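You operate a simulated robot arm through the tools that you are given. There is no shell and no other tool.

You are at the controls of a simulated two-armed robot. One attempt, no reset.

JOB
Reset the jammed dispenser and drop one tray on the belt.
Fine: open the vacuum valve before the drop; after the drop turn the mode knob to OFF and zero the drop counter.

Only the result counts: the job must be done as asked and must still hold three seconds after the hand-in. Knocking over, shifting, dropping, spilling or breaking anything else fails it.

ROBOT AND FRAMES
Two 7-joint arms with fingered hands on one trunk that stands fixed in place. Base frame: the origin is at the foot of the trunk, x ahead of it, y to its left, z up. Units: m, degrees, N and s.
The left shoulder is at [0.07, 0.169, 1.368], the right one opposite. Each reaches about 0.789 m from its shoulder. Payload 3.4 kg a hand.
The tool frame of a hand sits at the grasp point between the pads (the TCP): z along the fingers, y along the line on which they close. The tips reach 0.023 m beyond it. The gripper opens to 0.116 m; its body begins 0.065 m behind the TCP. The gripper is a hand of 4 fingers: y runs from the thumb to the fingers, the wrist lies at [0, 0, -0.211] in the tool frame, and closing takes about 1.5 s.
Orientation is that of the tool frame in the base frame, as a unit quaternion [w, x, y, z]. With the fingers straight down and closing along the base's y, the tool's x points along the base's -x, its y along +y and its z along -z.

CONTROLS
- The arms move only by the tool send_rows. It takes "left_commands", "right_commands" or both (then of equal length, played together; a hand with none holds still); each is a list of rows, each a list of 2 entries, a list of its own where there are three numbers: the shift along the tool's x, y, z in m, then the turn, a rotation vector about the tool's x, y, z in degrees. In form: [[[x, y, z], [rx, ry, rz]], ...]. A call has 1 to 20 rows; each row shifts and turns the commanded pose from where the row before left it, along the tool's axes as they then stand. "left_jaw" and "right_jaw" are, for a hand that has rows, the opening, from 0 (shut) to 1 (fully open), set as the call begins (left out, the last holds). A row lasts 0.2 s, in which the tool goes at most 0.05 m and 8.6 degrees; a call with a longer step from one row to the next is refused whole, and so is a gripper value outside its range. Where a pose cannot be reached the arm comes as near as it can. A force on the tool above 40 N (or 10 N above the force at the start of the call, whichever is more), or a blocked arm, ends the call early, and 0.2 s more pass. Each finger travels about 0.153 m/s and halts on what it meets, pressing with about 22 N; the grip force reading is that of the motor and also rises with nothing between the fingers. The clock runs only during rows and for 0.2 s after the last one: add rows that do not move to give the fingers time. The reply holds the time, the measured pose of the TCP, the force on the tool along the base axes, the opening and the grip force, in the units named above and with some noise, with the torque about the TCP (base axes, N m) and any sound that the robot's microphone picked up.
- Cameras (640 x 400 px; columns grow to the right, rows downward): "scene" is now at [0.1368, -0.0036, 1.5953]; the picture's right is [-0.03, -1.00, 0.00], its down [-0.58, 0.02, -0.82] and it looks along [0.82, -0.03, -0.58] (base axes); focal length 243 px, centre (320, 200). "left" rides on the left gripper at [-0.069, 0.001, -0.09] in its tool frame; the picture's right is [-0.01, -1.00, 0.00], its down [0.79, -0.01, -0.61] and it looks along [0.61, -0.01, 0.79] (tool axes); focal length 251 px, centre (320, 200). "right" rides on the right gripper at [0.069, 0.001, -0.09] in its tool frame; the picture's right is [-0.01, 1.00, 0.00], its down [-0.80, -0.01, -0.61] and it looks along [-0.61, 0.00, 0.80] (tool axes); focal length 251 px, centre (320, 200).
- camera(camera): a new picture of that camera. The clock stands still meanwhile.
- slide_trunk(by): slides the trunk up (or, below 0, down) by that many m; the arms and the scene camera ride with it, the base frame stays. It gives what a move gives, with no picture.
- finger_targets(finger1, finger2, finger3, thumb_bend, hand): sets how far each is bent, from 0 (flat) to 1 (curled in); at 0.3 the hand is open as for a grip, at 0.7 the pads meet at the TCP. One left out holds its place. A second passes; each finger stops where it meets its share of the squeeze, and holds until it gets a number again. A gripper value or a shape takes the hand back. It gives what a move gives, with no picture; readings hold the bend of each and the force on the fingers (four entries, about 0 where the hand has none), thumb and palm.
- grasp_type(shape, hand): the hand has 4 fingers and takes this shape, open, in about a second: jaw (thumb against the fingers, like two jaws); tri (thumb and two fingers); tip (a fingertip pinch); poke (one finger out to press); point (the index stretched); flat (the hand flat); cup (the hand cupped); fist (a fist). The gripper value then closes the fingers along that shape, each until it touches; the sizes above hold for jaw. It gives what a move gives, with no picture.
- turn_head(pan, tilt): turns the head with the scene camera to pan (to the left, within 86 degrees either way) and tilt (down, from -29 to 69), counted from straight ahead of the robot. It gives what a move gives.
- locate(camera, pixels): for up to 12 pixels [column, row] of the newest picture of that camera ("zoom" is the newest enlarged one), the place [x, y, z] in the base frame of the surface seen there, good to about 0.002 m. The clock stands still meanwhile.
- inspect(camera, box): a new picture of the part [left, top, right, bottom] of that camera's present view, enlarged. The clock stands still meanwhile.
- sign_off(): hands the job in; it is judged then, once.

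Unless the task says otherwise, let go and move clear before handing in.

The tools are called by a JSON object that holds its "name" and its "arguments". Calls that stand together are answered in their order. send_rows: Moves the arms, as the interface text tells. Its arguments: {"type":"object","properties":{"left_commands":{"type":"array"},"left_jaw":{"type":"number"},"right_commands":{"type":"array"},"right_jaw":{"type":"number"}},"required":[]} The other tools are called the same way: slide_trunk (by) moves the trunk up or down; grasp_type (shape, hand) gives the hand a shape; finger_targets (finger1, finger2, finger3, thumb_bend, hand) moves the fingers one by one; turn_head (pan, tilt) turns the head that bears the scene camera; camera (camera) takes a picture; locate (camera, pixels) gives the place of the surface under pixels of a picture; inspect (camera, box) takes an enlarged picture of a part of a camera's view; sign_off () hands the job in.

At the start:

```text
time_s: 0.0
left_ee_pos: [0.3817, 0.1502, 1.4216]
left_ee_rot: [0.0, 0.0, 1.0, -0.001]
left_contact_force: [0.3, 0.9, 0.1]
left_ft_torque: [0.02, -0.02, 0.01]
left_gripper_width: 0.1158
left_finger_force: 0.0
left_shape: jaw
left_bend: [0.3, 0.3, 0.3, 0.3]
left_finger forces: [0.0, 0.1, 0.0, 0.1, 0.0, 0.0]
right_ee_pos: [0.4513, -0.1464, 1.472]
right_ee_rot: [0.001, 0.001, 1.0, 0.001]
right_contact_force: [-0.2, 0.1, 0.0]
right_ft_torque: [0.01, 0.02, 0.0]
right_gripper_width: 0.1158
right_finger_force: 0.0
right_shape: jaw
right_bend: [0.3, 0.3, 0.3, 0.3]
right_finger forces: [0.0, 0.0, 0.0, 0.0, 0.1, 0.0]
trunk travel left (down, up): [-0.875, 0.065]
head pan, tilt (commanded): [-1.8, 35.4]
```

scene: 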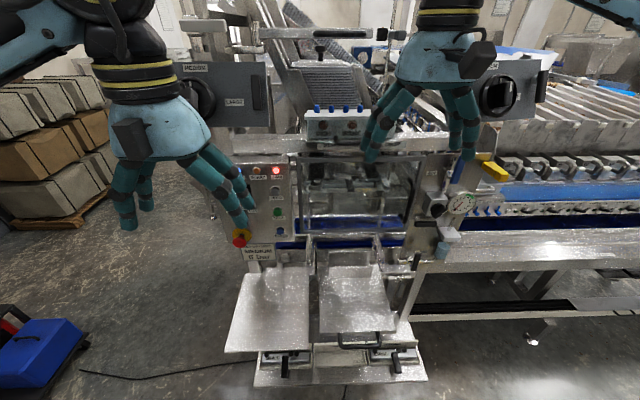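
right: 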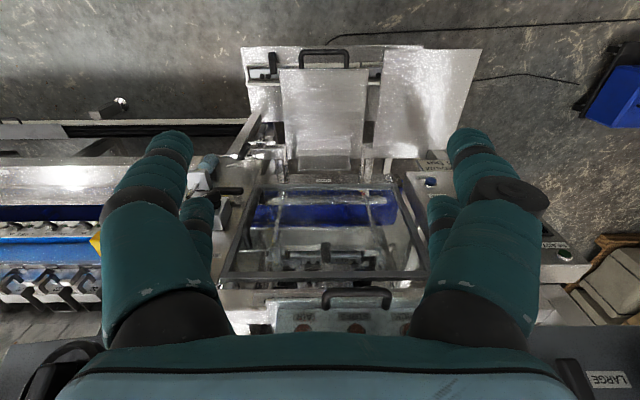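
left: 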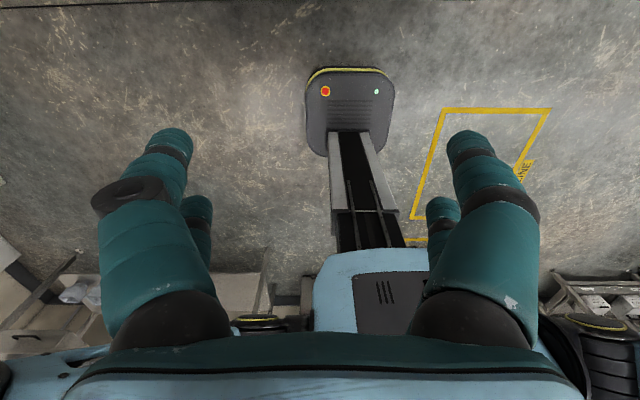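

The scene picture shows a tray dispenser with a control panel around (270,200), a lit red lamp near (277,171), a gauge near (460,205), and knobs at (200,97) and (497,95). I will look closer at these parts before moving.

{"name": "inspect", "arguments": {"camera": "scene", "box": [220, 150, 320, 270]}}

{"name": "inspect", "arguments": {"camera": "scene", "box": [400, 140, 520, 270]}}

{"name": "inspect", "arguments": {"camera": "scene", "box": [280, 20, 440, 160]}}

{"name": "inspect", "arguments": {"camera": "scene", "box": [160, 0, 320, 140]}}

{"name": "inspect", "arguments": {"camera": "scene", "box": [440, 20, 600, 160]}}

{"name": "inspect", "arguments": {"camera": "scene", "box": [280, 140, 440, 270]}}

```text
3.33 times, centred on (270, 210) of scene
```

zoom: 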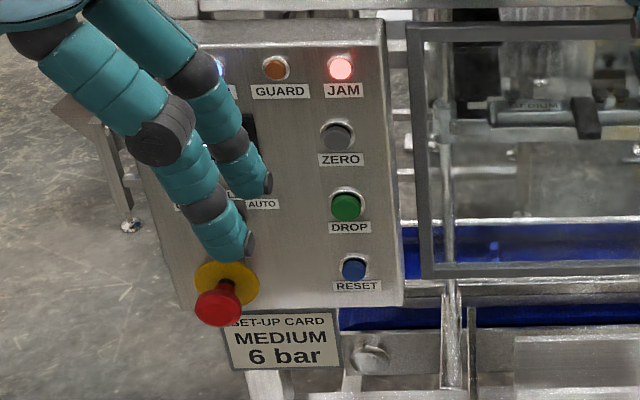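

```text
3.08 times, centred on (460, 205) of scene
```

zoom: 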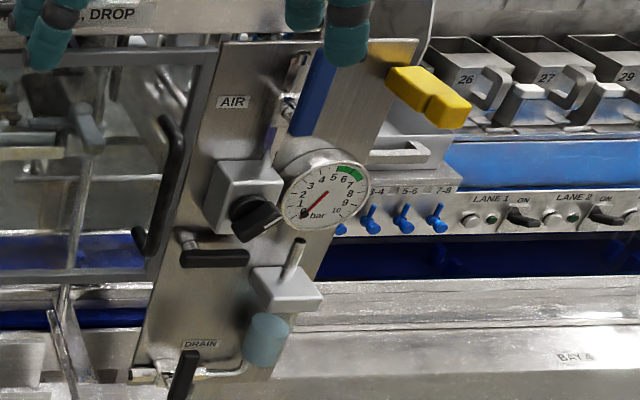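

```text
2.86 times, centred on (360, 90) of scene
```

zoom: 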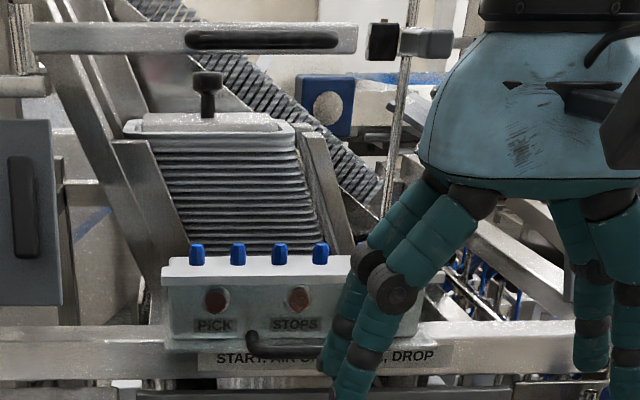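

```text
2.86 times, centred on (240, 70) of scene
```

zoom: 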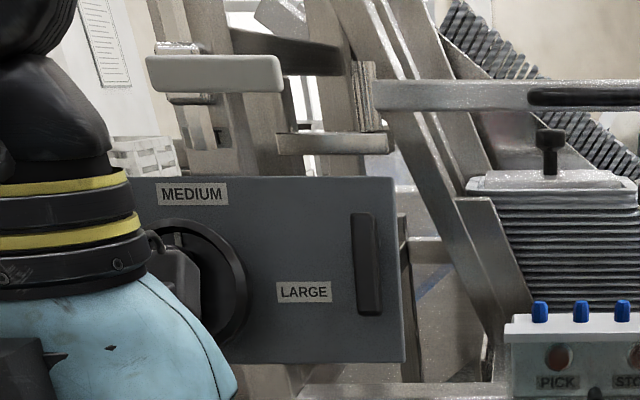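

```text
2.86 times, centred on (520, 90) of scene
```

zoom: 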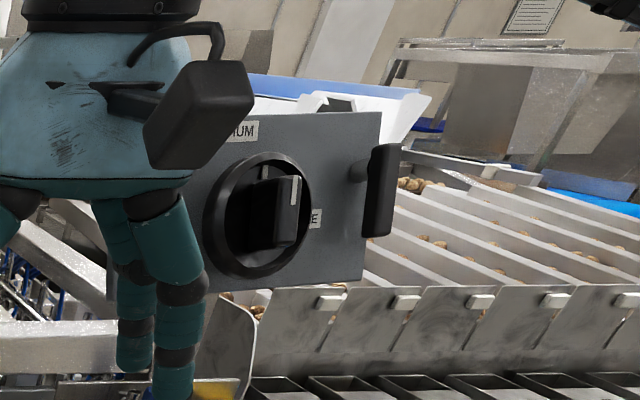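

```text
3.08 times, centred on (360, 205) of scene
```

zoom: 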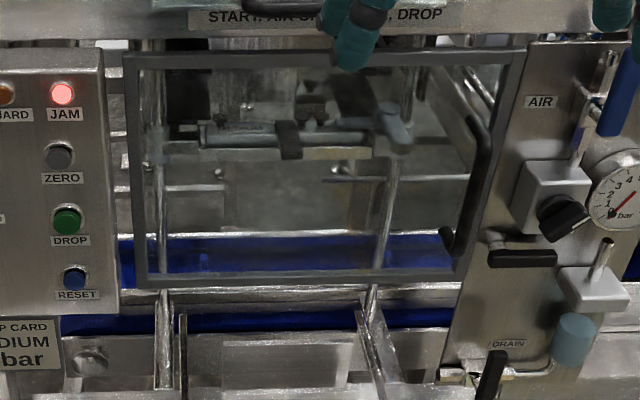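

The arms hide parts of the panel (left hand over the AUTO label) and of the sign "START: AIR O.., DROP". I'll first get the places of the main parts, then move the hands aside.

{"name": "locate", "arguments": {"camera": "scene", "pixels": [[276, 170], [276, 190], [277, 212], [280, 230], [240, 238], [438, 208], [460, 205], [460, 175], [495, 172], [443, 225], [418, 262], [347, 95]]}}

{"name": "send_rows", "arguments": {"left_commands": [[[0.03, 0.04, 0], [0, 0, 0]], [[0.03, 0.04, 0], [0, 0, 0]], [[0.03, 0.04, 0], [0, 0, 0]], [[0.03, 0.04, 0], [0, 0, 0]], [[0, 0.04, 0], [0, 0, 0]]], "right_commands": [[[0.03, -0.04, 0], [0, 0, 0]], [[0.03, -0.04, 0], [0, 0, 0]], [[0.03, -0.04, 0], [0, 0, 0]], [[0.03, -0.04, 0], [0, 0, 0]], [[0.03, -0.04, 0], [0, 0, 0]]]}}

{"name": "camera", "arguments": {"camera": "scene"}}

```text
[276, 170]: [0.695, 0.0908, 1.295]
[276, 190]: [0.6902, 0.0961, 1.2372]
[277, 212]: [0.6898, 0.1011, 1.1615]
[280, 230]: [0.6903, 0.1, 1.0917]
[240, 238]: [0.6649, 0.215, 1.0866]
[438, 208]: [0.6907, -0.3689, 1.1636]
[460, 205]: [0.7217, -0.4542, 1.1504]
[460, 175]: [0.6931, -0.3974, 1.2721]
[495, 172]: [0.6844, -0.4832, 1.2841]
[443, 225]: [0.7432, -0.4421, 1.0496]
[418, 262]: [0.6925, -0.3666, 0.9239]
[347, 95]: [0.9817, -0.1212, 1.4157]
```

```text
time_s: 1.2
left_ee_pos: [0.3004, 0.3027, 1.4009]
left_ee_rot: [-0.001, 0.001, 1.0, 0.0]
left_contact_force: [-0.2, 0.6, -0.4]
left_ft_torque: [0.01, 0.04, 0.0]
left_gripper_width: 0.1159
left_finger_force: 0.0
left_shape: jaw
left_bend: [0.3, 0.3, 0.3, 0.3]
left_finger forces: [0.0, 0.1, 0.0, 0.1, 0.0, 0.1]
left hand out of reach, approached as far as the arm can: row 4, 5
right_ee_pos: [0.342, -0.3174, 1.4495]
right_ee_rot: [-0.001, 0.0, 1.0, 0.001]
right_contact_force: [0.1, 0.4, -0.3]
right_ft_torque: [0.01, 0.07, -0.01]
right_gripper_width: 0.1159
right_finger_force: 0.1
right_shape: jaw
right_bend: [0.3, 0.3, 0.3, 0.3]
right_finger forces: [0.1, 0.0, 0.0, 0.1, 0.0, 0.0]
right hand out of reach, approached as far as the arm can: row 4, 5
trunk travel left (down, up): [-0.875, 0.065]
head pan, tilt (commanded): [-1.8, 35.4]
```

```text
taken
```

scene: 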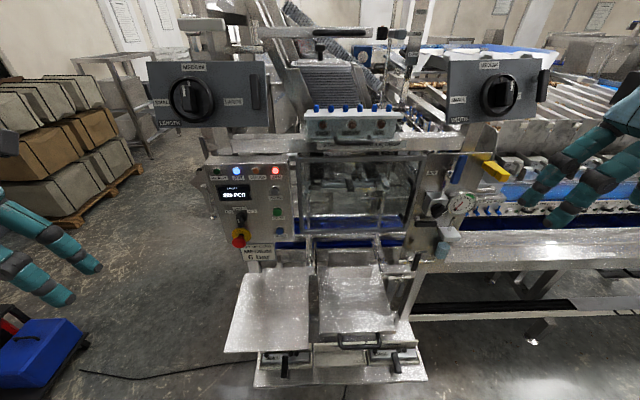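

The hands no longer hide the machine; now panel, dials and valves are all in view. I'll enlarge each part.

{"name": "inspect", "arguments": {"camera": "scene", "box": [195, 150, 305, 270]}}

{"name": "inspect", "arguments": {"camera": "scene", "box": [405, 140, 515, 210]}}

{"name": "inspect", "arguments": {"camera": "scene", "box": [395, 190, 505, 280]}}

{"name": "inspect", "arguments": {"camera": "scene", "box": [140, 50, 280, 140]}}

{"name": "inspect", "arguments": {"camera": "scene", "box": [430, 40, 570, 140]}}

{"name": "inspect", "arguments": {"camera": "scene", "box": [290, 90, 420, 170]}}

{"name": "inspect", "arguments": {"camera": "scene", "box": [290, 145, 420, 245]}}

{"name": "inspect", "arguments": {"camera": "scene", "box": [215, 230, 435, 395]}}

```text
3.33 times, centred on (250, 210) of scene
```

zoom: 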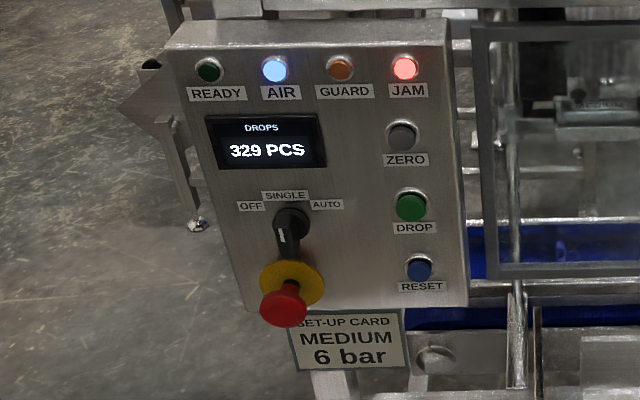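

```text
5.71 times, centred on (460, 175) of scene
```

zoom: 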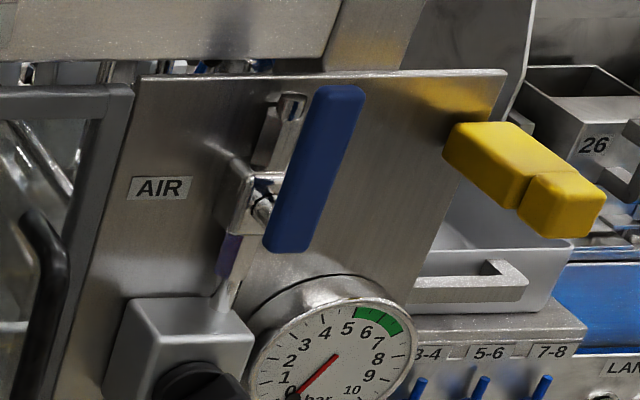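

```text
4.44 times, centred on (450, 235) of scene
```

zoom: 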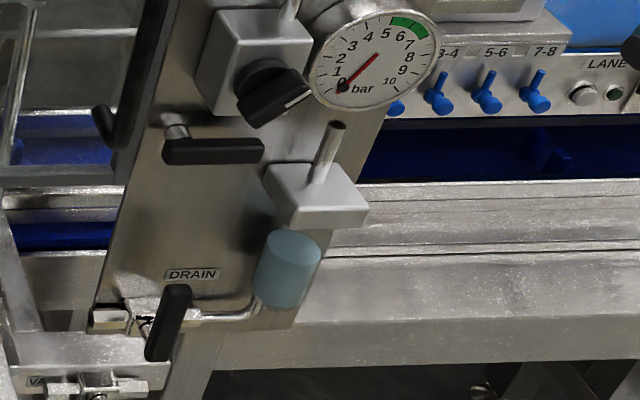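

```text
4.44 times, centred on (210, 95) of scene
```

zoom: 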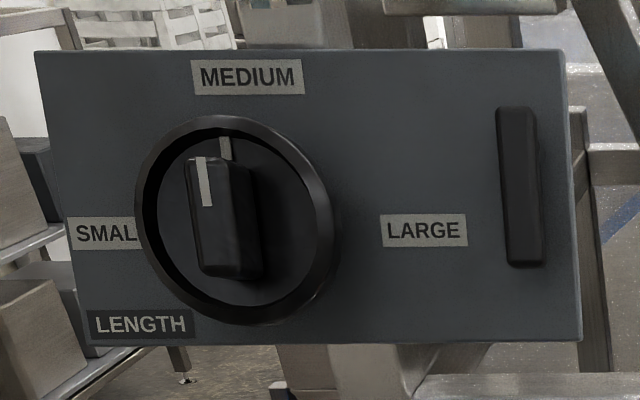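

```text
4.00 times, centred on (500, 90) of scene
```

zoom: 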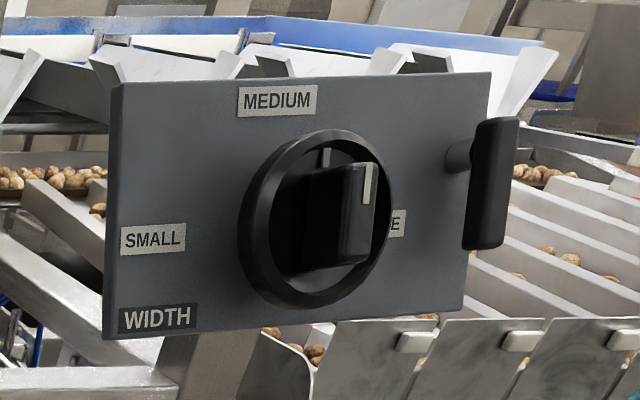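

```text
4.92 times, centred on (355, 130) of scene
```

zoom: 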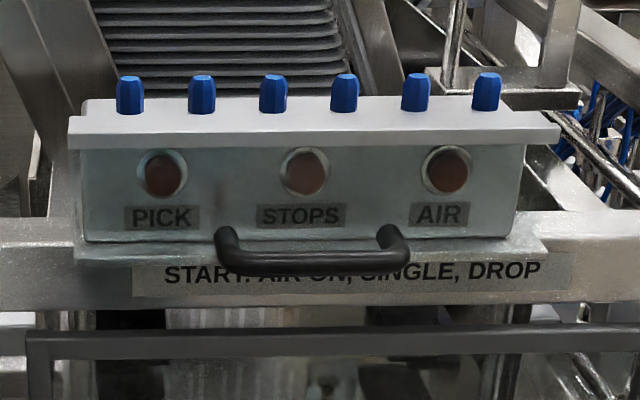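

```text
4.00 times, centred on (355, 195) of scene
```

zoom: 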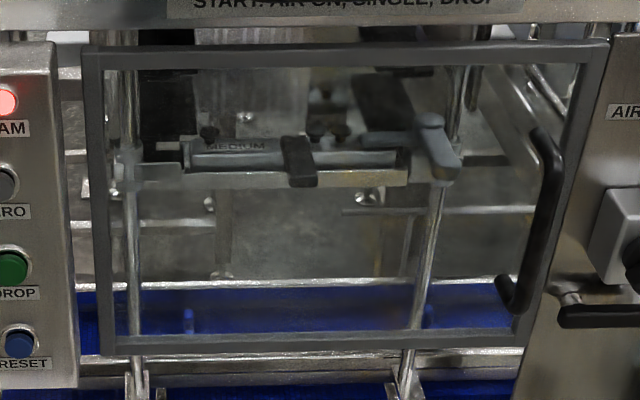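

```text
2.42 times, centred on (325, 312) of scene
```

zoom: 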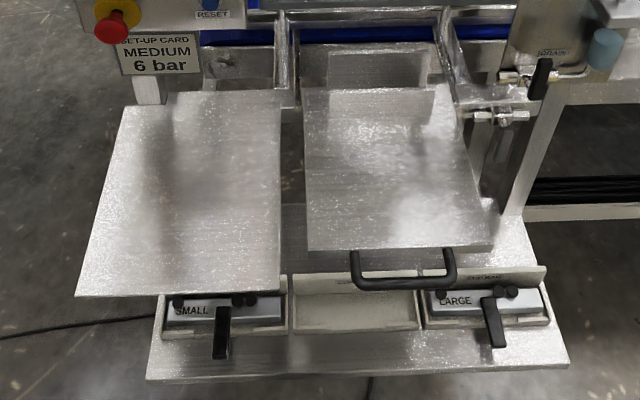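

The panel shows "DROPS 329 PCS", mode knob near (243,212) and labels OFF/SINGLE/AUTO; the gauge near (460,205) reads about 0 bar; the set-up card says MEDIUM, 6 bar; a "VA…" label sits at about (403,274). I'll lower the trunk to view the machine face more squarely.

{"name": "slide_trunk", "arguments": {"by": -0.25}}

{"name": "turn_head", "arguments": {"pan": -15, "tilt": 25}}

{"name": "camera", "arguments": {"camera": "scene"}}

```text
time_s: 3.8
left_ee_pos: [0.2982, 0.3027, 1.1523]
left_ee_rot: [0.0, 0.0, 1.0, 0.0]
left_contact_force: [0.4, -0.4, 0.8]
left_ft_torque: [0.01, -0.02, 0.0]
left_gripper_width: 0.1161
left_finger_force: 0.1
left_shape: jaw
left_bend: [0.3, 0.3, 0.3, 0.3]
left_finger forces: [0.0, 0.0, 0.0, 0.0, 0.0, 0.0]
right_ee_pos: [0.3388, -0.3158, 1.201]
right_ee_rot: [0.001, 0.001, 1.0, 0.0]
right_contact_force: [-0.4, -0.3, 0.2]
right_ft_torque: [0.01, -0.02, -0.01]
right_gripper_width: 0.1159
right_finger_force: 0.1
right_shape: jaw
right_bend: [0.3, 0.3, 0.3, 0.3]
right_finger forces: [0.1, 0.0, 0.0, 0.0, 0.1, 0.0]
trunk travel left (down, up): [-0.625, 0.315]
head pan, tilt (commanded): [-1.8, 35.4]
```

```text
time_s: 4.5
left_ee_pos: [0.299, 0.3037, 1.1532]
left_ee_rot: [0.001, 0.0, 1.0, 0.0]
left_contact_force: [-1.3, -0.4, 0.3]
left_ft_torque: [-0.01, 0.0, -0.01]
left_gripper_width: 0.1159
left_finger_force: 0.1
left_shape: jaw
left_bend: [0.3, 0.3, 0.3, 0.3]
left_finger forces: [0.1, 0.0, 0.1, 0.0, 0.0, 0.0]
right_ee_pos: [0.338, -0.3151, 1.2023]
right_ee_rot: [0.0, 0.002, 1.0, 0.001]
right_contact_force: [0.4, 0.5, -0.4]
right_ft_torque: [0.0, 0.02, -0.01]
right_gripper_width: 0.116
right_finger_force: 0.0
right_shape: jaw
right_bend: [0.3, 0.3, 0.3, 0.3]
right_finger forces: [0.0, 0.0, 0.0, 0.1, 0.0, 0.1]
trunk travel left (down, up): [-0.625, 0.315]
head pan, tilt (commanded): [-15.0, 25.0]
```

```text
taken
```

scene: 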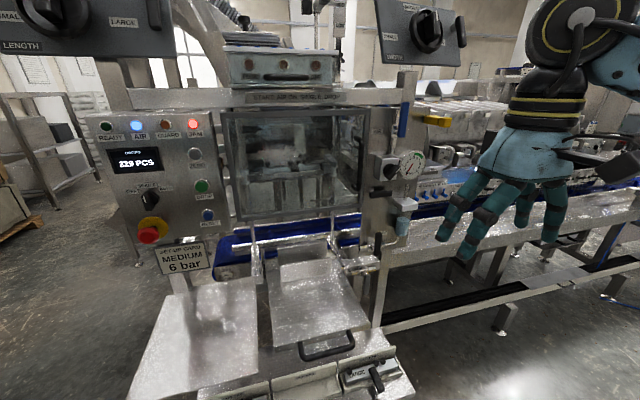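

A squarer view now. I'll enlarge the valve plate, the window interior, and the panel.

{"name": "inspect", "arguments": {"camera": "scene", "box": [340, 90, 460, 200]}}

{"name": "inspect", "arguments": {"camera": "scene", "box": [325, 190, 435, 290]}}

{"name": "inspect", "arguments": {"camera": "scene", "box": [215, 100, 375, 230]}}

{"name": "inspect", "arguments": {"camera": "scene", "box": [80, 105, 240, 275]}}

{"name": "inspect", "arguments": {"camera": "scene", "box": [220, 30, 350, 115]}}

```text
3.64 times, centred on (400, 145) of scene
```

zoom: 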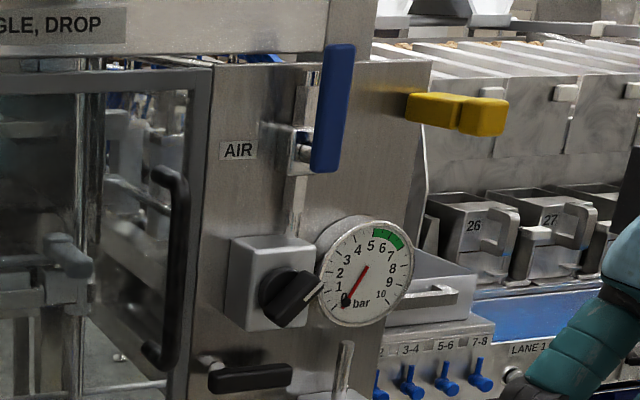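

```text
4.00 times, centred on (380, 240) of scene
```

zoom: 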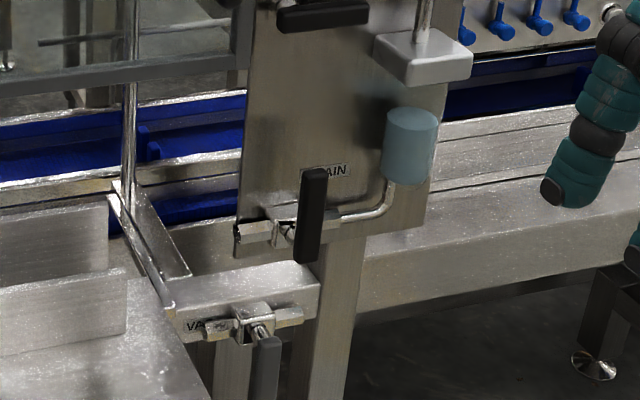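

```text
3.08 times, centred on (295, 165) of scene
```

zoom: 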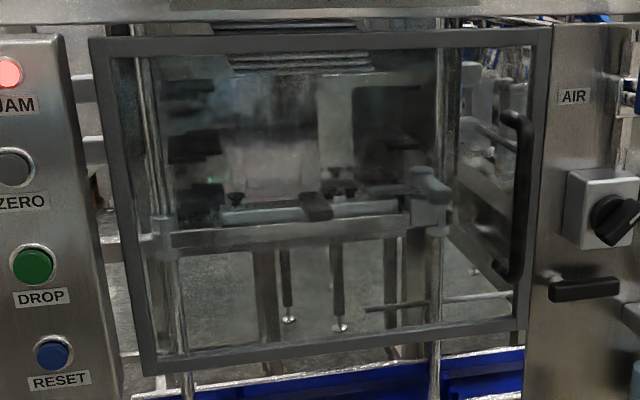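

```text
2.35 times, centred on (160, 190) of scene
```

zoom: 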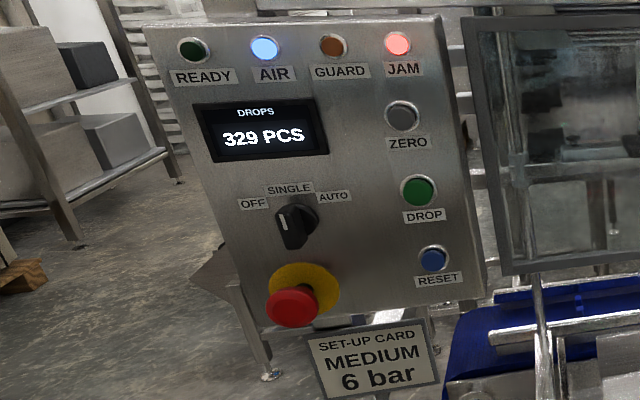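

```text
4.71 times, centred on (285, 72) of scene
```

zoom: 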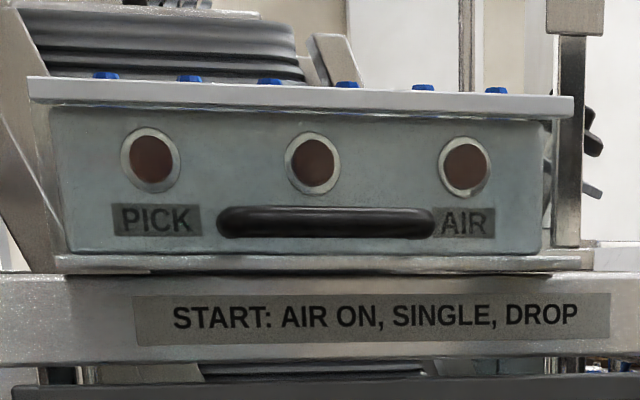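

Readings are quiet; the mode knob near zoomed (297,225) and the E-stop need a closer look. I'll bring the left hand forward and turn it to point ahead so its camera can view the panel from up close.

{"name": "send_rows", "arguments": {"left_commands": [[[-0.04, 0, 0], [0, 0, 0]], [[-0.04, 0, 0], [0, 0, 0]], [[-0.04, 0, 0], [0, 0, 0]], [[0, 0, -0.03], [0, -8.5, 0]], [[0, 0, 0], [0, -8.5, 0]], [[0, 0, 0], [0, -8.5, 0]], [[0, 0, 0], [0, -8.5, 0]], [[0, 0, 0], [0, -8.5, 0]], [[0, 0, 0], [0, -8.5, 0]], [[0, 0, 0], [0, -8.5, 0]], [[0, 0, 0], [0, -8.5, 0]], [[0, 0, 0], [0, -8.5, 0]], [[0, 0, 0], [0, -8.5, 0]], [[0, 0, 0], [0, -5, 0]]]}}

{"name": "camera", "arguments": {"camera": "left"}}

{"name": "camera", "arguments": {"camera": "scene"}}

```text
time_s: 7.5
left_ee_pos: [0.4715, 0.332, 1.222]
left_ee_rot: [0.707, 0.002, 0.707, -0.002]
left_contact_force: [-0.3, 0.2, 0.2]
left_ft_torque: [0.01, 0.0, -0.02]
left_gripper_width: 0.116
left_finger_force: 0.0
left_shape: jaw
left_bend: [0.3, 0.3, 0.3, 0.3]
left_finger forces: [0.1, 0.1, 0.0, 0.1, 0.0, 0.1]
left hand out of reach, approached as far as the arm can: row 11, 12, 13, 14
right_ee_pos: [0.339, -0.3152, 1.2004]
right_ee_rot: [0.001, 0.001, 1.0, -0.001]
right_contact_force: [0.8, 0.0, 1.0]
right_ft_torque: [-0.03, 0.01, -0.02]
right_gripper_width: 0.1157
right_finger_force: 0.0
right_shape: jaw
right_bend: [0.3, 0.3, 0.3, 0.3]
right_finger forces: [0.0, 0.0, 0.0, 0.0, 0.0, 0.0]
trunk travel left (down, up): [-0.625, 0.315]
head pan, tilt (commanded): [-15.0, 25.0]
```

```text
taken
```

left: 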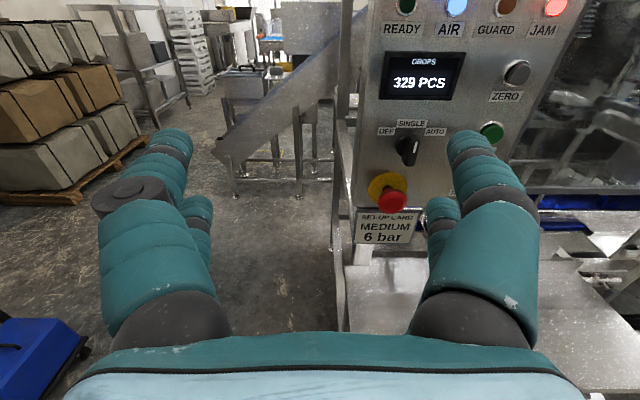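

```text
taken
```

scene: 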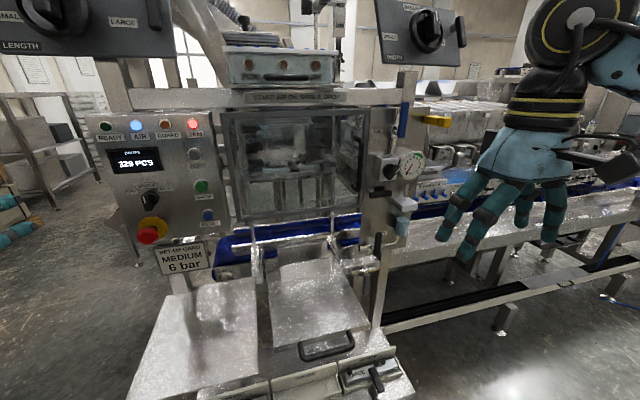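

The left camera now shows the panel from the left: knob at (410,150), E-stop at (388,193). I'll enlarge it.

{"name": "inspect", "arguments": {"camera": "left", "box": [350, 100, 470, 220]}}

{"name": "inspect", "arguments": {"camera": "left", "box": [360, 0, 580, 140]}}

```text
3.33 times, centred on (410, 160) of left
```

zoom: 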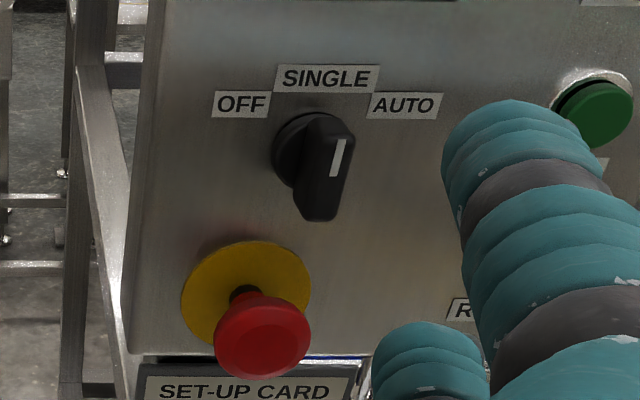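

```text
2.86 times, centred on (470, 70) of left
```

zoom: 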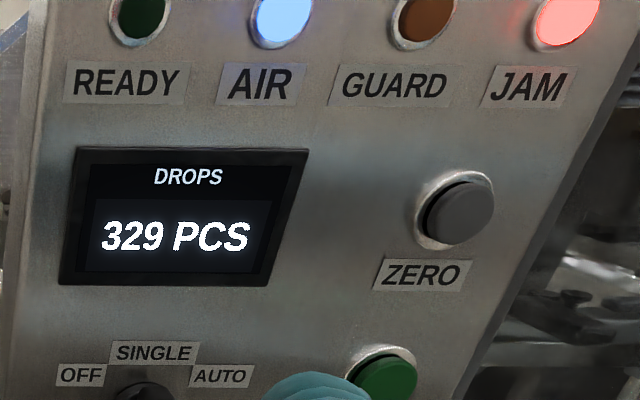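

Mode knob (zoomed 338,157) points up at SINGLE, the E-stop cap stands out on its stem (released). Next I'll bring the left hand in front of the guard window to look inside for the jam.

{"name": "send_rows", "arguments": {"left_commands": [[[0, -0.045, 0], [0, 0, 0]], [[0, -0.045, 0], [0, 0, 0]], [[0, -0.045, 0], [0, 0, 0]], [[0, -0.045, 0], [0, 0, 0]], [[0, -0.045, 0], [0, 0, 0]], [[0, -0.045, 0], [0, 0, 0]], [[0, -0.045, 0], [0, 0, 0]], [[0, -0.045, 0], [0, 0, 0]]]}}

{"name": "camera", "arguments": {"camera": "left"}}

{"name": "inspect", "arguments": {"camera": "left", "box": [200, 0, 440, 150]}}

```text
time_s: 9.3
left_ee_pos: [0.4856, -0.0296, 1.2322]
left_ee_rot: [0.707, -0.001, 0.707, 0.002]
left_contact_force: [-0.4, -0.4, -0.6]
left_ft_torque: [-0.01, -0.01, 0.01]
left_gripper_width: 0.1161
left_finger_force: 0.1
left_shape: jaw
left_bend: [0.3, 0.3, 0.3, 0.3]
left_finger forces: [0.0, 0.1, 0.0, 0.0, 0.1, 0.0]
left hand out of reach, approached as far as the arm can: row 1, 2
right_ee_pos: [0.3385, -0.3192, 1.2016]
right_ee_rot: [0.001, 0.0, 1.0, 0.003]
right_contact_force: [-0.2, -0.2, 0.2]
right_ft_torque: [0.03, -0.01, 0.0]
right_gripper_width: 0.1162
right_finger_force: 0.0
right_shape: jaw
right_bend: [0.3, 0.3, 0.3, 0.3]
right_finger forces: [0.1, 0.0, 0.1, 0.0, 0.1, 0.0]
trunk travel left (down, up): [-0.625, 0.315]
head pan, tilt (commanded): [-15.0, 25.0]
```

```text
taken
```

left: 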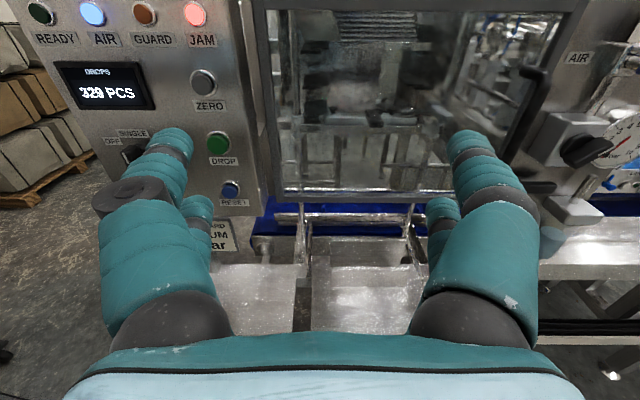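

```text
2.67 times, centred on (320, 75) of left
```

zoom: 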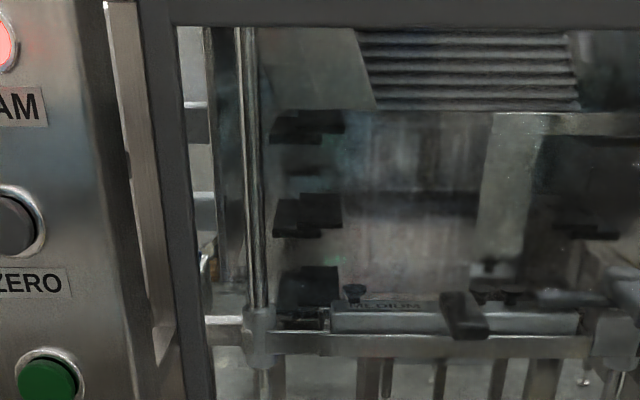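

The window shows the tray stack (zoomed 460,70) and the MEDIUM tool bar (380,310), but I can't judge the jam from this angle. I'll tilt the left hand up so its camera looks level into the window.

{"name": "send_rows", "arguments": {"left_commands": [[[0, 0, -0.03], [0, -8.5, 0]], [[0, 0, 0], [0, -8.5, 0]], [[0, 0, 0], [0, -8.5, 0]], [[0, 0, 0], [0, -8.5, 0]]]}}

{"name": "camera", "arguments": {"camera": "left"}}

{"name": "inspect", "arguments": {"camera": "left", "box": [220, 100, 460, 250]}}

```text
time_s: 10.3
left_ee_pos: [0.4547, -0.03, 1.232]
left_ee_rot: [0.884, 0.001, 0.468, -0.001]
left_contact_force: [0.1, -0.4, -0.2]
left_ft_torque: [-0.02, 0.0, -0.01]
left_gripper_width: 0.1156
left_finger_force: 0.1
left_shape: jaw
left_bend: [0.3, 0.3, 0.3, 0.3]
left_finger forces: [0.0, 0.0, 0.1, 0.0, 0.0, 0.0]
right_ee_pos: [0.3376, -0.317, 1.2009]
right_ee_rot: [0.001, 0.001, 1.0, 0.001]
right_contact_force: [-0.2, 0.1, 0.1]
right_ft_torque: [0.04, -0.01, 0.03]
right_gripper_width: 0.1157
right_finger_force: 0.1
right_shape: jaw
right_bend: [0.3, 0.3, 0.3, 0.3]
right_finger forces: [0.1, 0.0, 0.0, 0.0, 0.1, 0.1]
trunk travel left (down, up): [-0.625, 0.315]
head pan, tilt (commanded): [-15.0, 25.0]
```

```text
taken
```

left: 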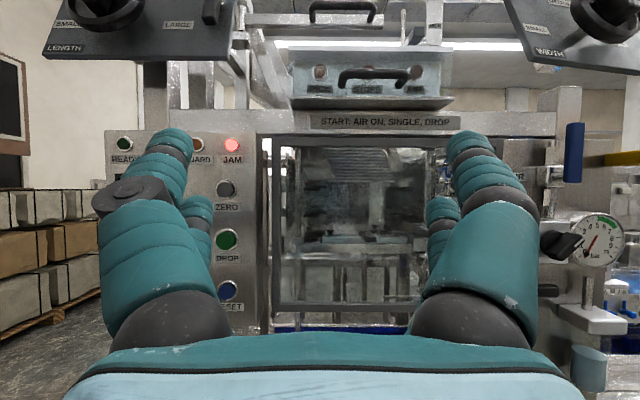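

```text
2.67 times, centred on (340, 175) of left
```

zoom: 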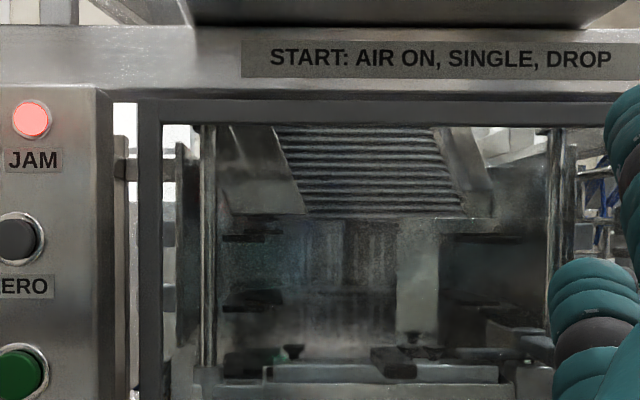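

No loose tray is visible in the window, only the stack and the MEDIUM tool bar. I'll study the valve plate at high zoom from the scene camera.

{"name": "inspect", "arguments": {"camera": "scene", "box": [365, 95, 425, 135]}}

{"name": "inspect", "arguments": {"camera": "scene", "box": [370, 140, 430, 210]}}

{"name": "inspect", "arguments": {"camera": "scene", "box": [345, 220, 415, 290]}}

{"name": "inspect", "arguments": {"camera": "left", "box": [520, 100, 640, 200]}}

{"name": "inspect", "arguments": {"camera": "left", "box": [520, 200, 640, 300]}}

```text
10.00 times, centred on (395, 115) of scene
```

zoom: 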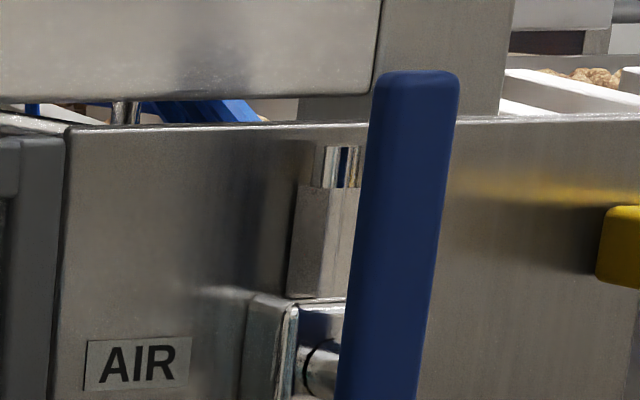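

```text
5.71 times, centred on (400, 175) of scene
```

zoom: 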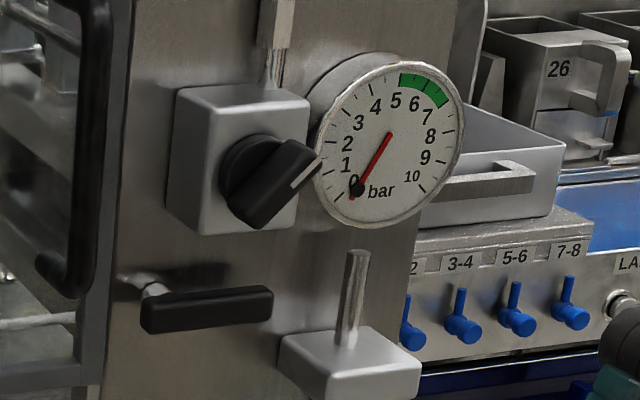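

```text
5.71 times, centred on (380, 255) of scene
```

zoom: 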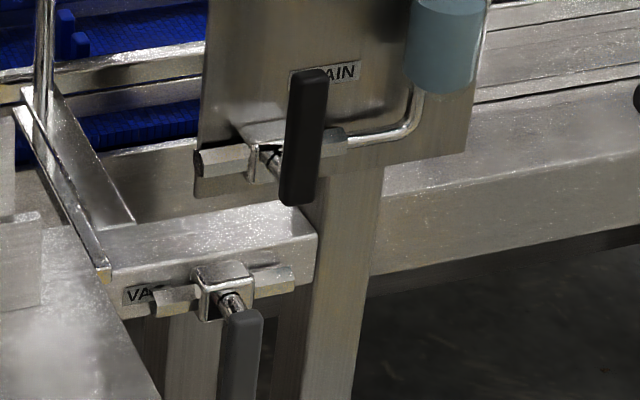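

```text
4.00 times, centred on (580, 150) of left
```

zoom: 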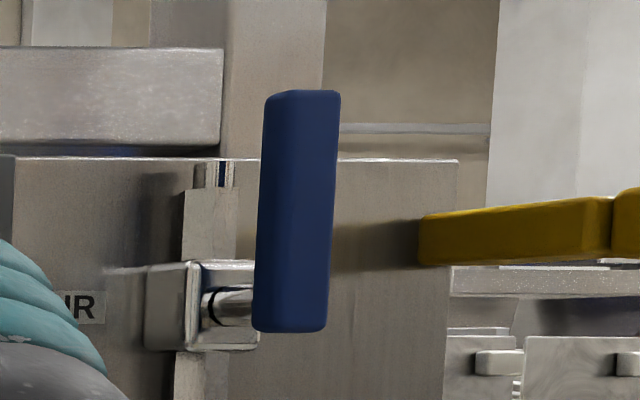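

```text
4.00 times, centred on (580, 250) of left
```

zoom: 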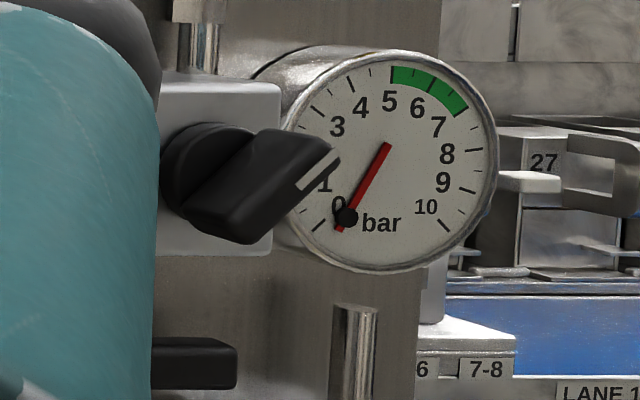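

AIR lever stands upright along its pipe (scene 403,118), DRAIN lever (375,240) and VAC lever (374,290) hang across their pipes, i.e. closed; gauge at 0 bar. I'll zoom further into the window and check places of the details.

{"name": "inspect", "arguments": {"camera": "left", "box": [285, 140, 365, 200]}}

{"name": "inspect", "arguments": {"camera": "left", "box": [350, 140, 440, 200]}}

{"name": "inspect", "arguments": {"camera": "left", "box": [285, 200, 425, 310]}}

{"name": "inspect", "arguments": {"camera": "scene", "box": [240, 115, 310, 165]}}

{"name": "inspect", "arguments": {"camera": "scene", "box": [290, 115, 370, 165]}}

```text
6.67 times, centred on (325, 170) of left
```

zoom: 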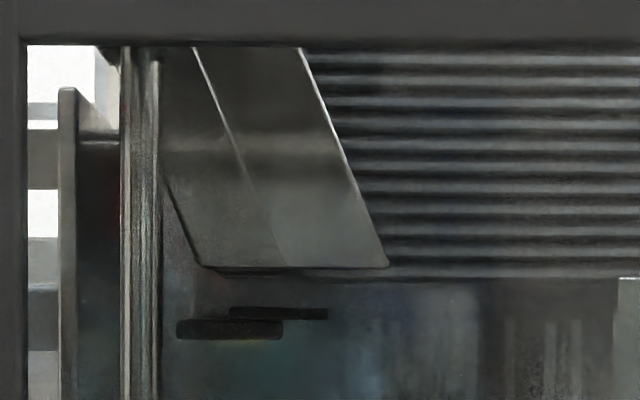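

```text
6.67 times, centred on (395, 170) of left
```

zoom: 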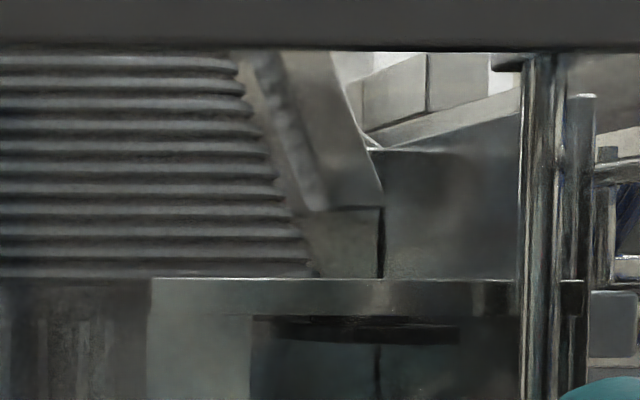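

```text
3.64 times, centred on (355, 255) of left
```

zoom: 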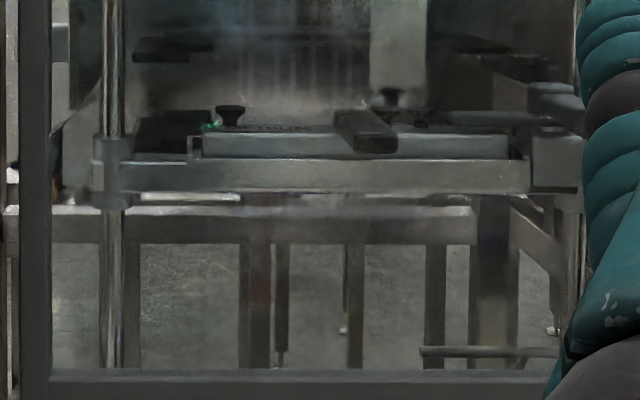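

```text
8.00 times, centred on (275, 140) of scene
```

zoom: 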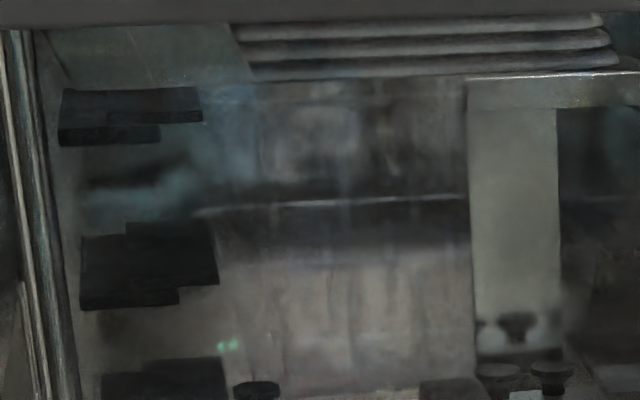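

```text
8.00 times, centred on (330, 140) of scene
```

zoom: 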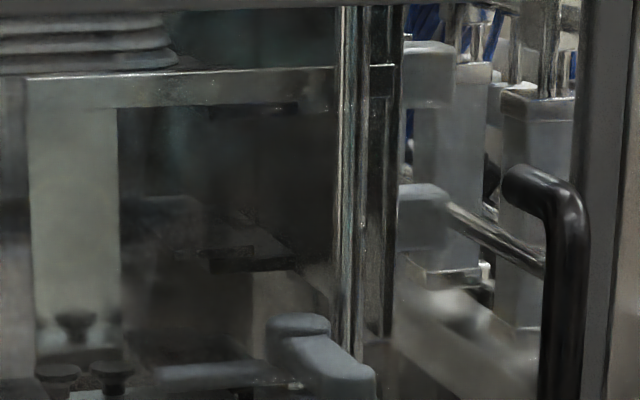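

The window interior shows the pick tool with its cups and no tray across it. I'll check the yellow block at (435,120) and the lower-right part, and the top box.

{"name": "inspect", "arguments": {"camera": "scene", "box": [410, 100, 470, 140]}}

{"name": "locate", "arguments": {"camera": "scene", "pixels": [[403, 118], [430, 120], [388, 167], [412, 165], [390, 193], [378, 193], [361, 160], [405, 205], [375, 240], [372, 290], [362, 268], [382, 268]]}}

{"name": "inspect", "arguments": {"camera": "scene", "box": [225, 180, 365, 270]}}

{"name": "inspect", "arguments": {"camera": "scene", "box": [260, 300, 420, 400]}}

```text
10.00 times, centred on (440, 120) of scene
```

zoom: 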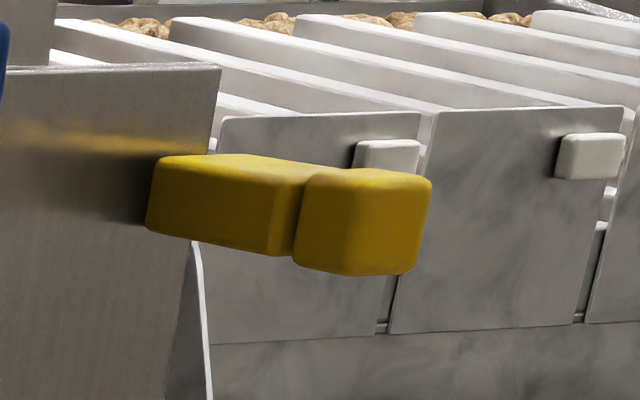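

```text
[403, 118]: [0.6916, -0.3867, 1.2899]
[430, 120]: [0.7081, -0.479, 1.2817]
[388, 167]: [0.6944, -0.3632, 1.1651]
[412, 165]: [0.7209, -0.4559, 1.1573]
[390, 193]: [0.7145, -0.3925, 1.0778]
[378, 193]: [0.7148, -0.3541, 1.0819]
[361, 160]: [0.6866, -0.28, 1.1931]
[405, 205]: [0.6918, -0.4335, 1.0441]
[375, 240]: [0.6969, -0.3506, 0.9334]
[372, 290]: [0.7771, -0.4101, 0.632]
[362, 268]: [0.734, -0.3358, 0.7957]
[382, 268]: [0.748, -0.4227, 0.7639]
```

```text
4.44 times, centred on (295, 225) of scene
```

zoom: 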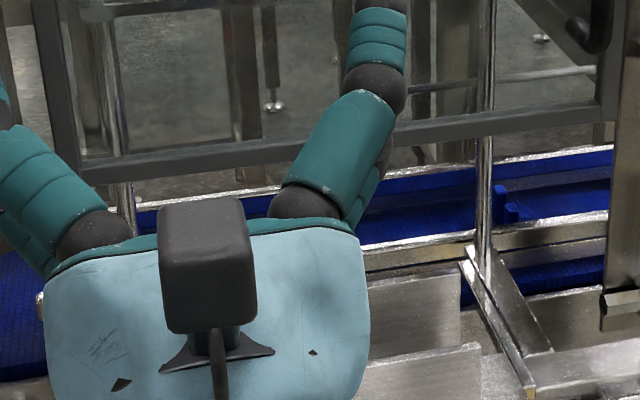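

```text
4.00 times, centred on (340, 350) of scene
```

zoom: 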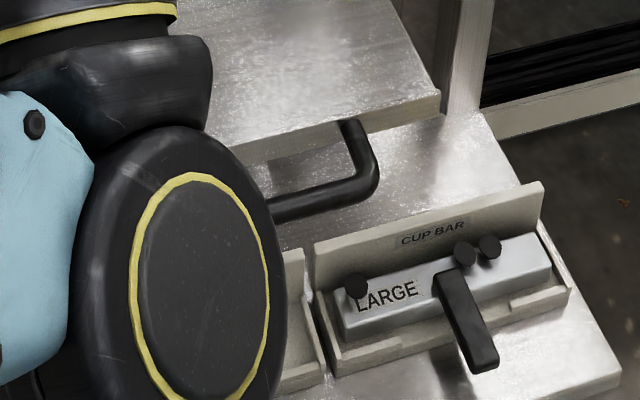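

The rack by the floor is labelled "CUP BAR" with SMALL and LARGE stored, so MEDIUM is mounted, matching the card. I'll back the left hand away and roll the right hand so its camera sits on top and can look at the valve plate.

{"name": "send_rows", "arguments": {"left_commands": [[[0, 0.045, 0], [0, 8.5, 0]], [[0, 0.045, 0], [0, 8.5, 0]], [[0, 0.045, 0], [0, 8.5, 0]], [[0, 0.045, 0], [0, 8.5, 0]], [[0, 0.045, 0], [0, 0, 0]], [[0, 0.045, 0], [0, 0, 0]], [[0, 0.045, 0], [0, 0, 0]], [[0, 0, 0], [0, 0, 0]], [[0, 0, 0], [0, 0, 0]], [[0, 0, 0], [0, 0, 0]]], "right_commands": [[[0, 0, 0], [0, 0, 8.5]], [[0, 0, 0], [0, 0, 8.5]], [[0, 0, 0], [0, 0, 8.5]], [[0, 0, 0], [0, 0, 8.5]], [[0, 0, 0], [0, 0, 8.5]], [[0, 0, 0], [0, 0, 8.5]], [[0, 0, 0], [0, 0, 8.5]], [[0, 0, 0], [0, 0, 8.5]], [[0, 0, 0], [0, 0, 8.5]], [[0, 0, 0], [0, 0, 8.5]]]}}

```text
time_s: 12.5
left_ee_pos: [0.4803, 0.2876, 1.2454]
left_ee_rot: [0.707, 0.0, 0.707, 0.0]
left_contact_force: [0.6, 0.3, -0.4]
left_ft_torque: [-0.01, -0.02, 0.0]
left_gripper_width: 0.1159
left_finger_force: 0.0
left_shape: jaw
left_bend: [0.3, 0.3, 0.3, 0.3]
left_finger forces: [0.1, 0.0, 0.1, 0.0, 0.0, 0.0]
left hand out of reach, approached as far as the arm can: row 4, 5, 6
right_ee_pos: [0.446, -0.4051, 1.2595]
right_ee_rot: [0.004, 0.656, 0.754, 0.001]
right_contact_force: [0.7, -0.4, -0.6]
right_ft_torque: [0.02, 0.01, 0.0]
right_gripper_width: 0.1159
right_finger_force: 0.0
right_shape: jaw
right_bend: [0.3, 0.3, 0.3, 0.3]
right_finger forces: [0.0, 0.0, 0.0, 0.1, 0.0, 0.0]
right hand out of reach, approached as far as the arm can: row 6, 7, 8, 9, 10
trunk travel left (down, up): [-0.625, 0.315]
head pan, tilt (commanded): [-15.0, 25.0]
```

The right hand drifted to [0.446,-0.405,1.26] while rolling, still well clear of the plate at x≈0.69. I'll turn it on to the forward-pointing pose with the camera on top.

{"name": "send_rows", "arguments": {"right_commands": [[[0, -0.03, 0], [-4.9, 4.9, 4.9]], [[0, 0, 0], [-4.9, 4.9, 4.9]], [[0, 0, 0], [-4.9, 4.9, 4.9]], [[0, 0, 0], [-4.9, 4.9, 4.9]], [[0, 0, 0], [-4.9, 4.9, 4.9]], [[0, 0, 0], [-4.9, 4.9, 4.9]], [[0, 0, 0], [-4.9, 4.9, 4.9]], [[0, 0, 0], [-4.9, 4.9, 4.9]], [[0, 0, 0], [-4.9, 4.9, 4.9]], [[0, 0, 0], [-4.9, 4.9, 4.9]], [[0, 0, 0], [-4.9, 4.9, 4.9]], [[0, 0, 0], [-4.9, 4.9, 4.9]], [[0, 0, 0], [-4.9, 4.9, 4.9]], [[0, 0, 0], [-4.9, 4.9, 4.9]]]}}

{"name": "camera", "arguments": {"camera": "right"}}

{"name": "camera", "arguments": {"camera": "scene"}}

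```text
time_s: 15.5
left_ee_pos: [0.4775, 0.2858, 1.2467]
left_ee_rot: [0.707, 0.0, 0.707, 0.0]
left_contact_force: [-0.5, -0.4, 0.2]
left_ft_torque: [-0.04, -0.01, 0.01]
left_gripper_width: 0.1158
left_finger_force: 0.0
left_shape: jaw
left_bend: [0.3, 0.3, 0.3, 0.3]
left_finger forces: [0.0, 0.0, 0.0, 0.1, 0.0, 0.0]
right_ee_pos: [0.3984, -0.6112, 1.2695]
right_ee_rot: [-0.05, 0.751, 0.444, 0.487]
right_contact_force: [-0.3, 0.3, 0.0]
right_ft_torque: [-0.03, -0.01, -0.02]
right_gripper_width: 0.1161
right_finger_force: 0.1
right_shape: jaw
right_bend: [0.3, 0.3, 0.3, 0.3]
right_finger forces: [0.1, 0.0, 0.0, 0.0, 0.0, 0.0]
right hand out of reach, approached as far as the arm can: row 1, 2, 3, 4, 5, 6, 7, 8, 9, 10, 11, 12, 13, 14
trunk travel left (down, up): [-0.625, 0.315]
head pan, tilt (commanded): [-15.0, 25.0]
```

```text
taken
```

right: 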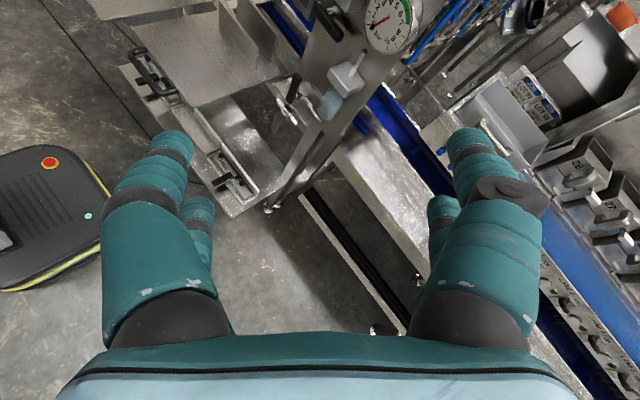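

```text
taken
```

scene: 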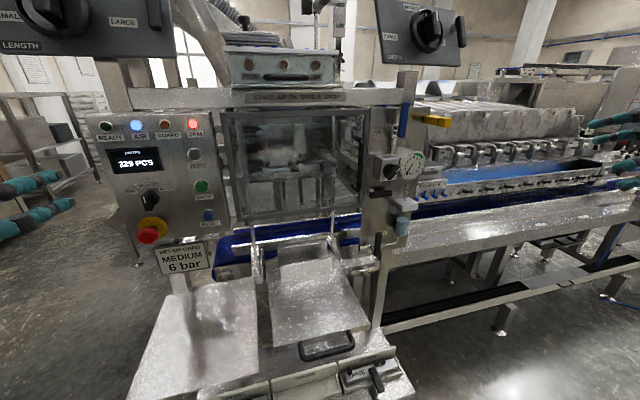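

The right arm could not finish the roll in that direction (now at [0.398,-0.611,1.27], tilted). I'll undo to the original down-pointing orientation and then tip it forward the other way.

{"name": "send_rows", "arguments": {"right_commands": [[[0, 0, 0], [4.62, -0.48, -7.12]], [[0, 0, 0], [4.62, -0.48, -7.12]], [[0, 0, 0], [4.62, -0.48, -7.12]], [[0, 0, 0], [4.62, -0.48, -7.12]], [[0, 0, 0], [4.62, -0.48, -7.12]], [[0, 0, 0], [4.62, -0.48, -7.12]], [[0, 0, 0], [4.62, -0.48, -7.12]], [[0, 0, 0], [4.62, -0.48, -7.12]], [[0, 0, 0], [4.62, -0.48, -7.12]], [[0, 0, 0], [4.62, -0.48, -7.12]], [[0, 0, 0], [4.62, -0.48, -7.12]], [[0, 0, 0], [4.62, -0.48, -7.12]], [[0, 0, 0], [4.62, -0.48, -7.12]], [[0, 0, 0], [4.62, -0.48, -7.12]], [[0, 0, 0], [4.62, -0.48, -7.12]]]}}

```text
time_s: 18.7
left_ee_pos: [0.4783, 0.2829, 1.2459]
left_ee_rot: [0.707, -0.001, 0.707, 0.0]
left_contact_force: [0.0, -0.3, 0.3]
left_ft_torque: [-0.01, 0.01, -0.01]
left_gripper_width: 0.1162
left_finger_force: 0.0
left_shape: jaw
left_bend: [0.3, 0.3, 0.3, 0.3]
left_finger forces: [0.0, 0.0, 0.0, 0.0, 0.1, 0.0]
right_ee_pos: [0.3798, -0.5425, 1.2872]
right_ee_rot: [-0.05, 0.647, 0.633, 0.422]
right_contact_force: [0.0, -0.2, -0.5]
right_ft_torque: [0.04, 0.0, 0.03]
right_gripper_width: 0.1162
right_finger_force: 0.1
right_shape: jaw
right_bend: [0.3, 0.3, 0.3, 0.3]
right_finger forces: [0.1, 0.0, 0.0, 0.0, 0.0, 0.1]
right hand out of reach, approached as far as the arm can: row 1, 2, 3, 4, 5, 6, 7, 8, 9, 10, 11, 12, 13, 14, 15
trunk travel left (down, up): [-0.625, 0.315]
head pan, tilt (commanded): [-15.0, 25.0]
```

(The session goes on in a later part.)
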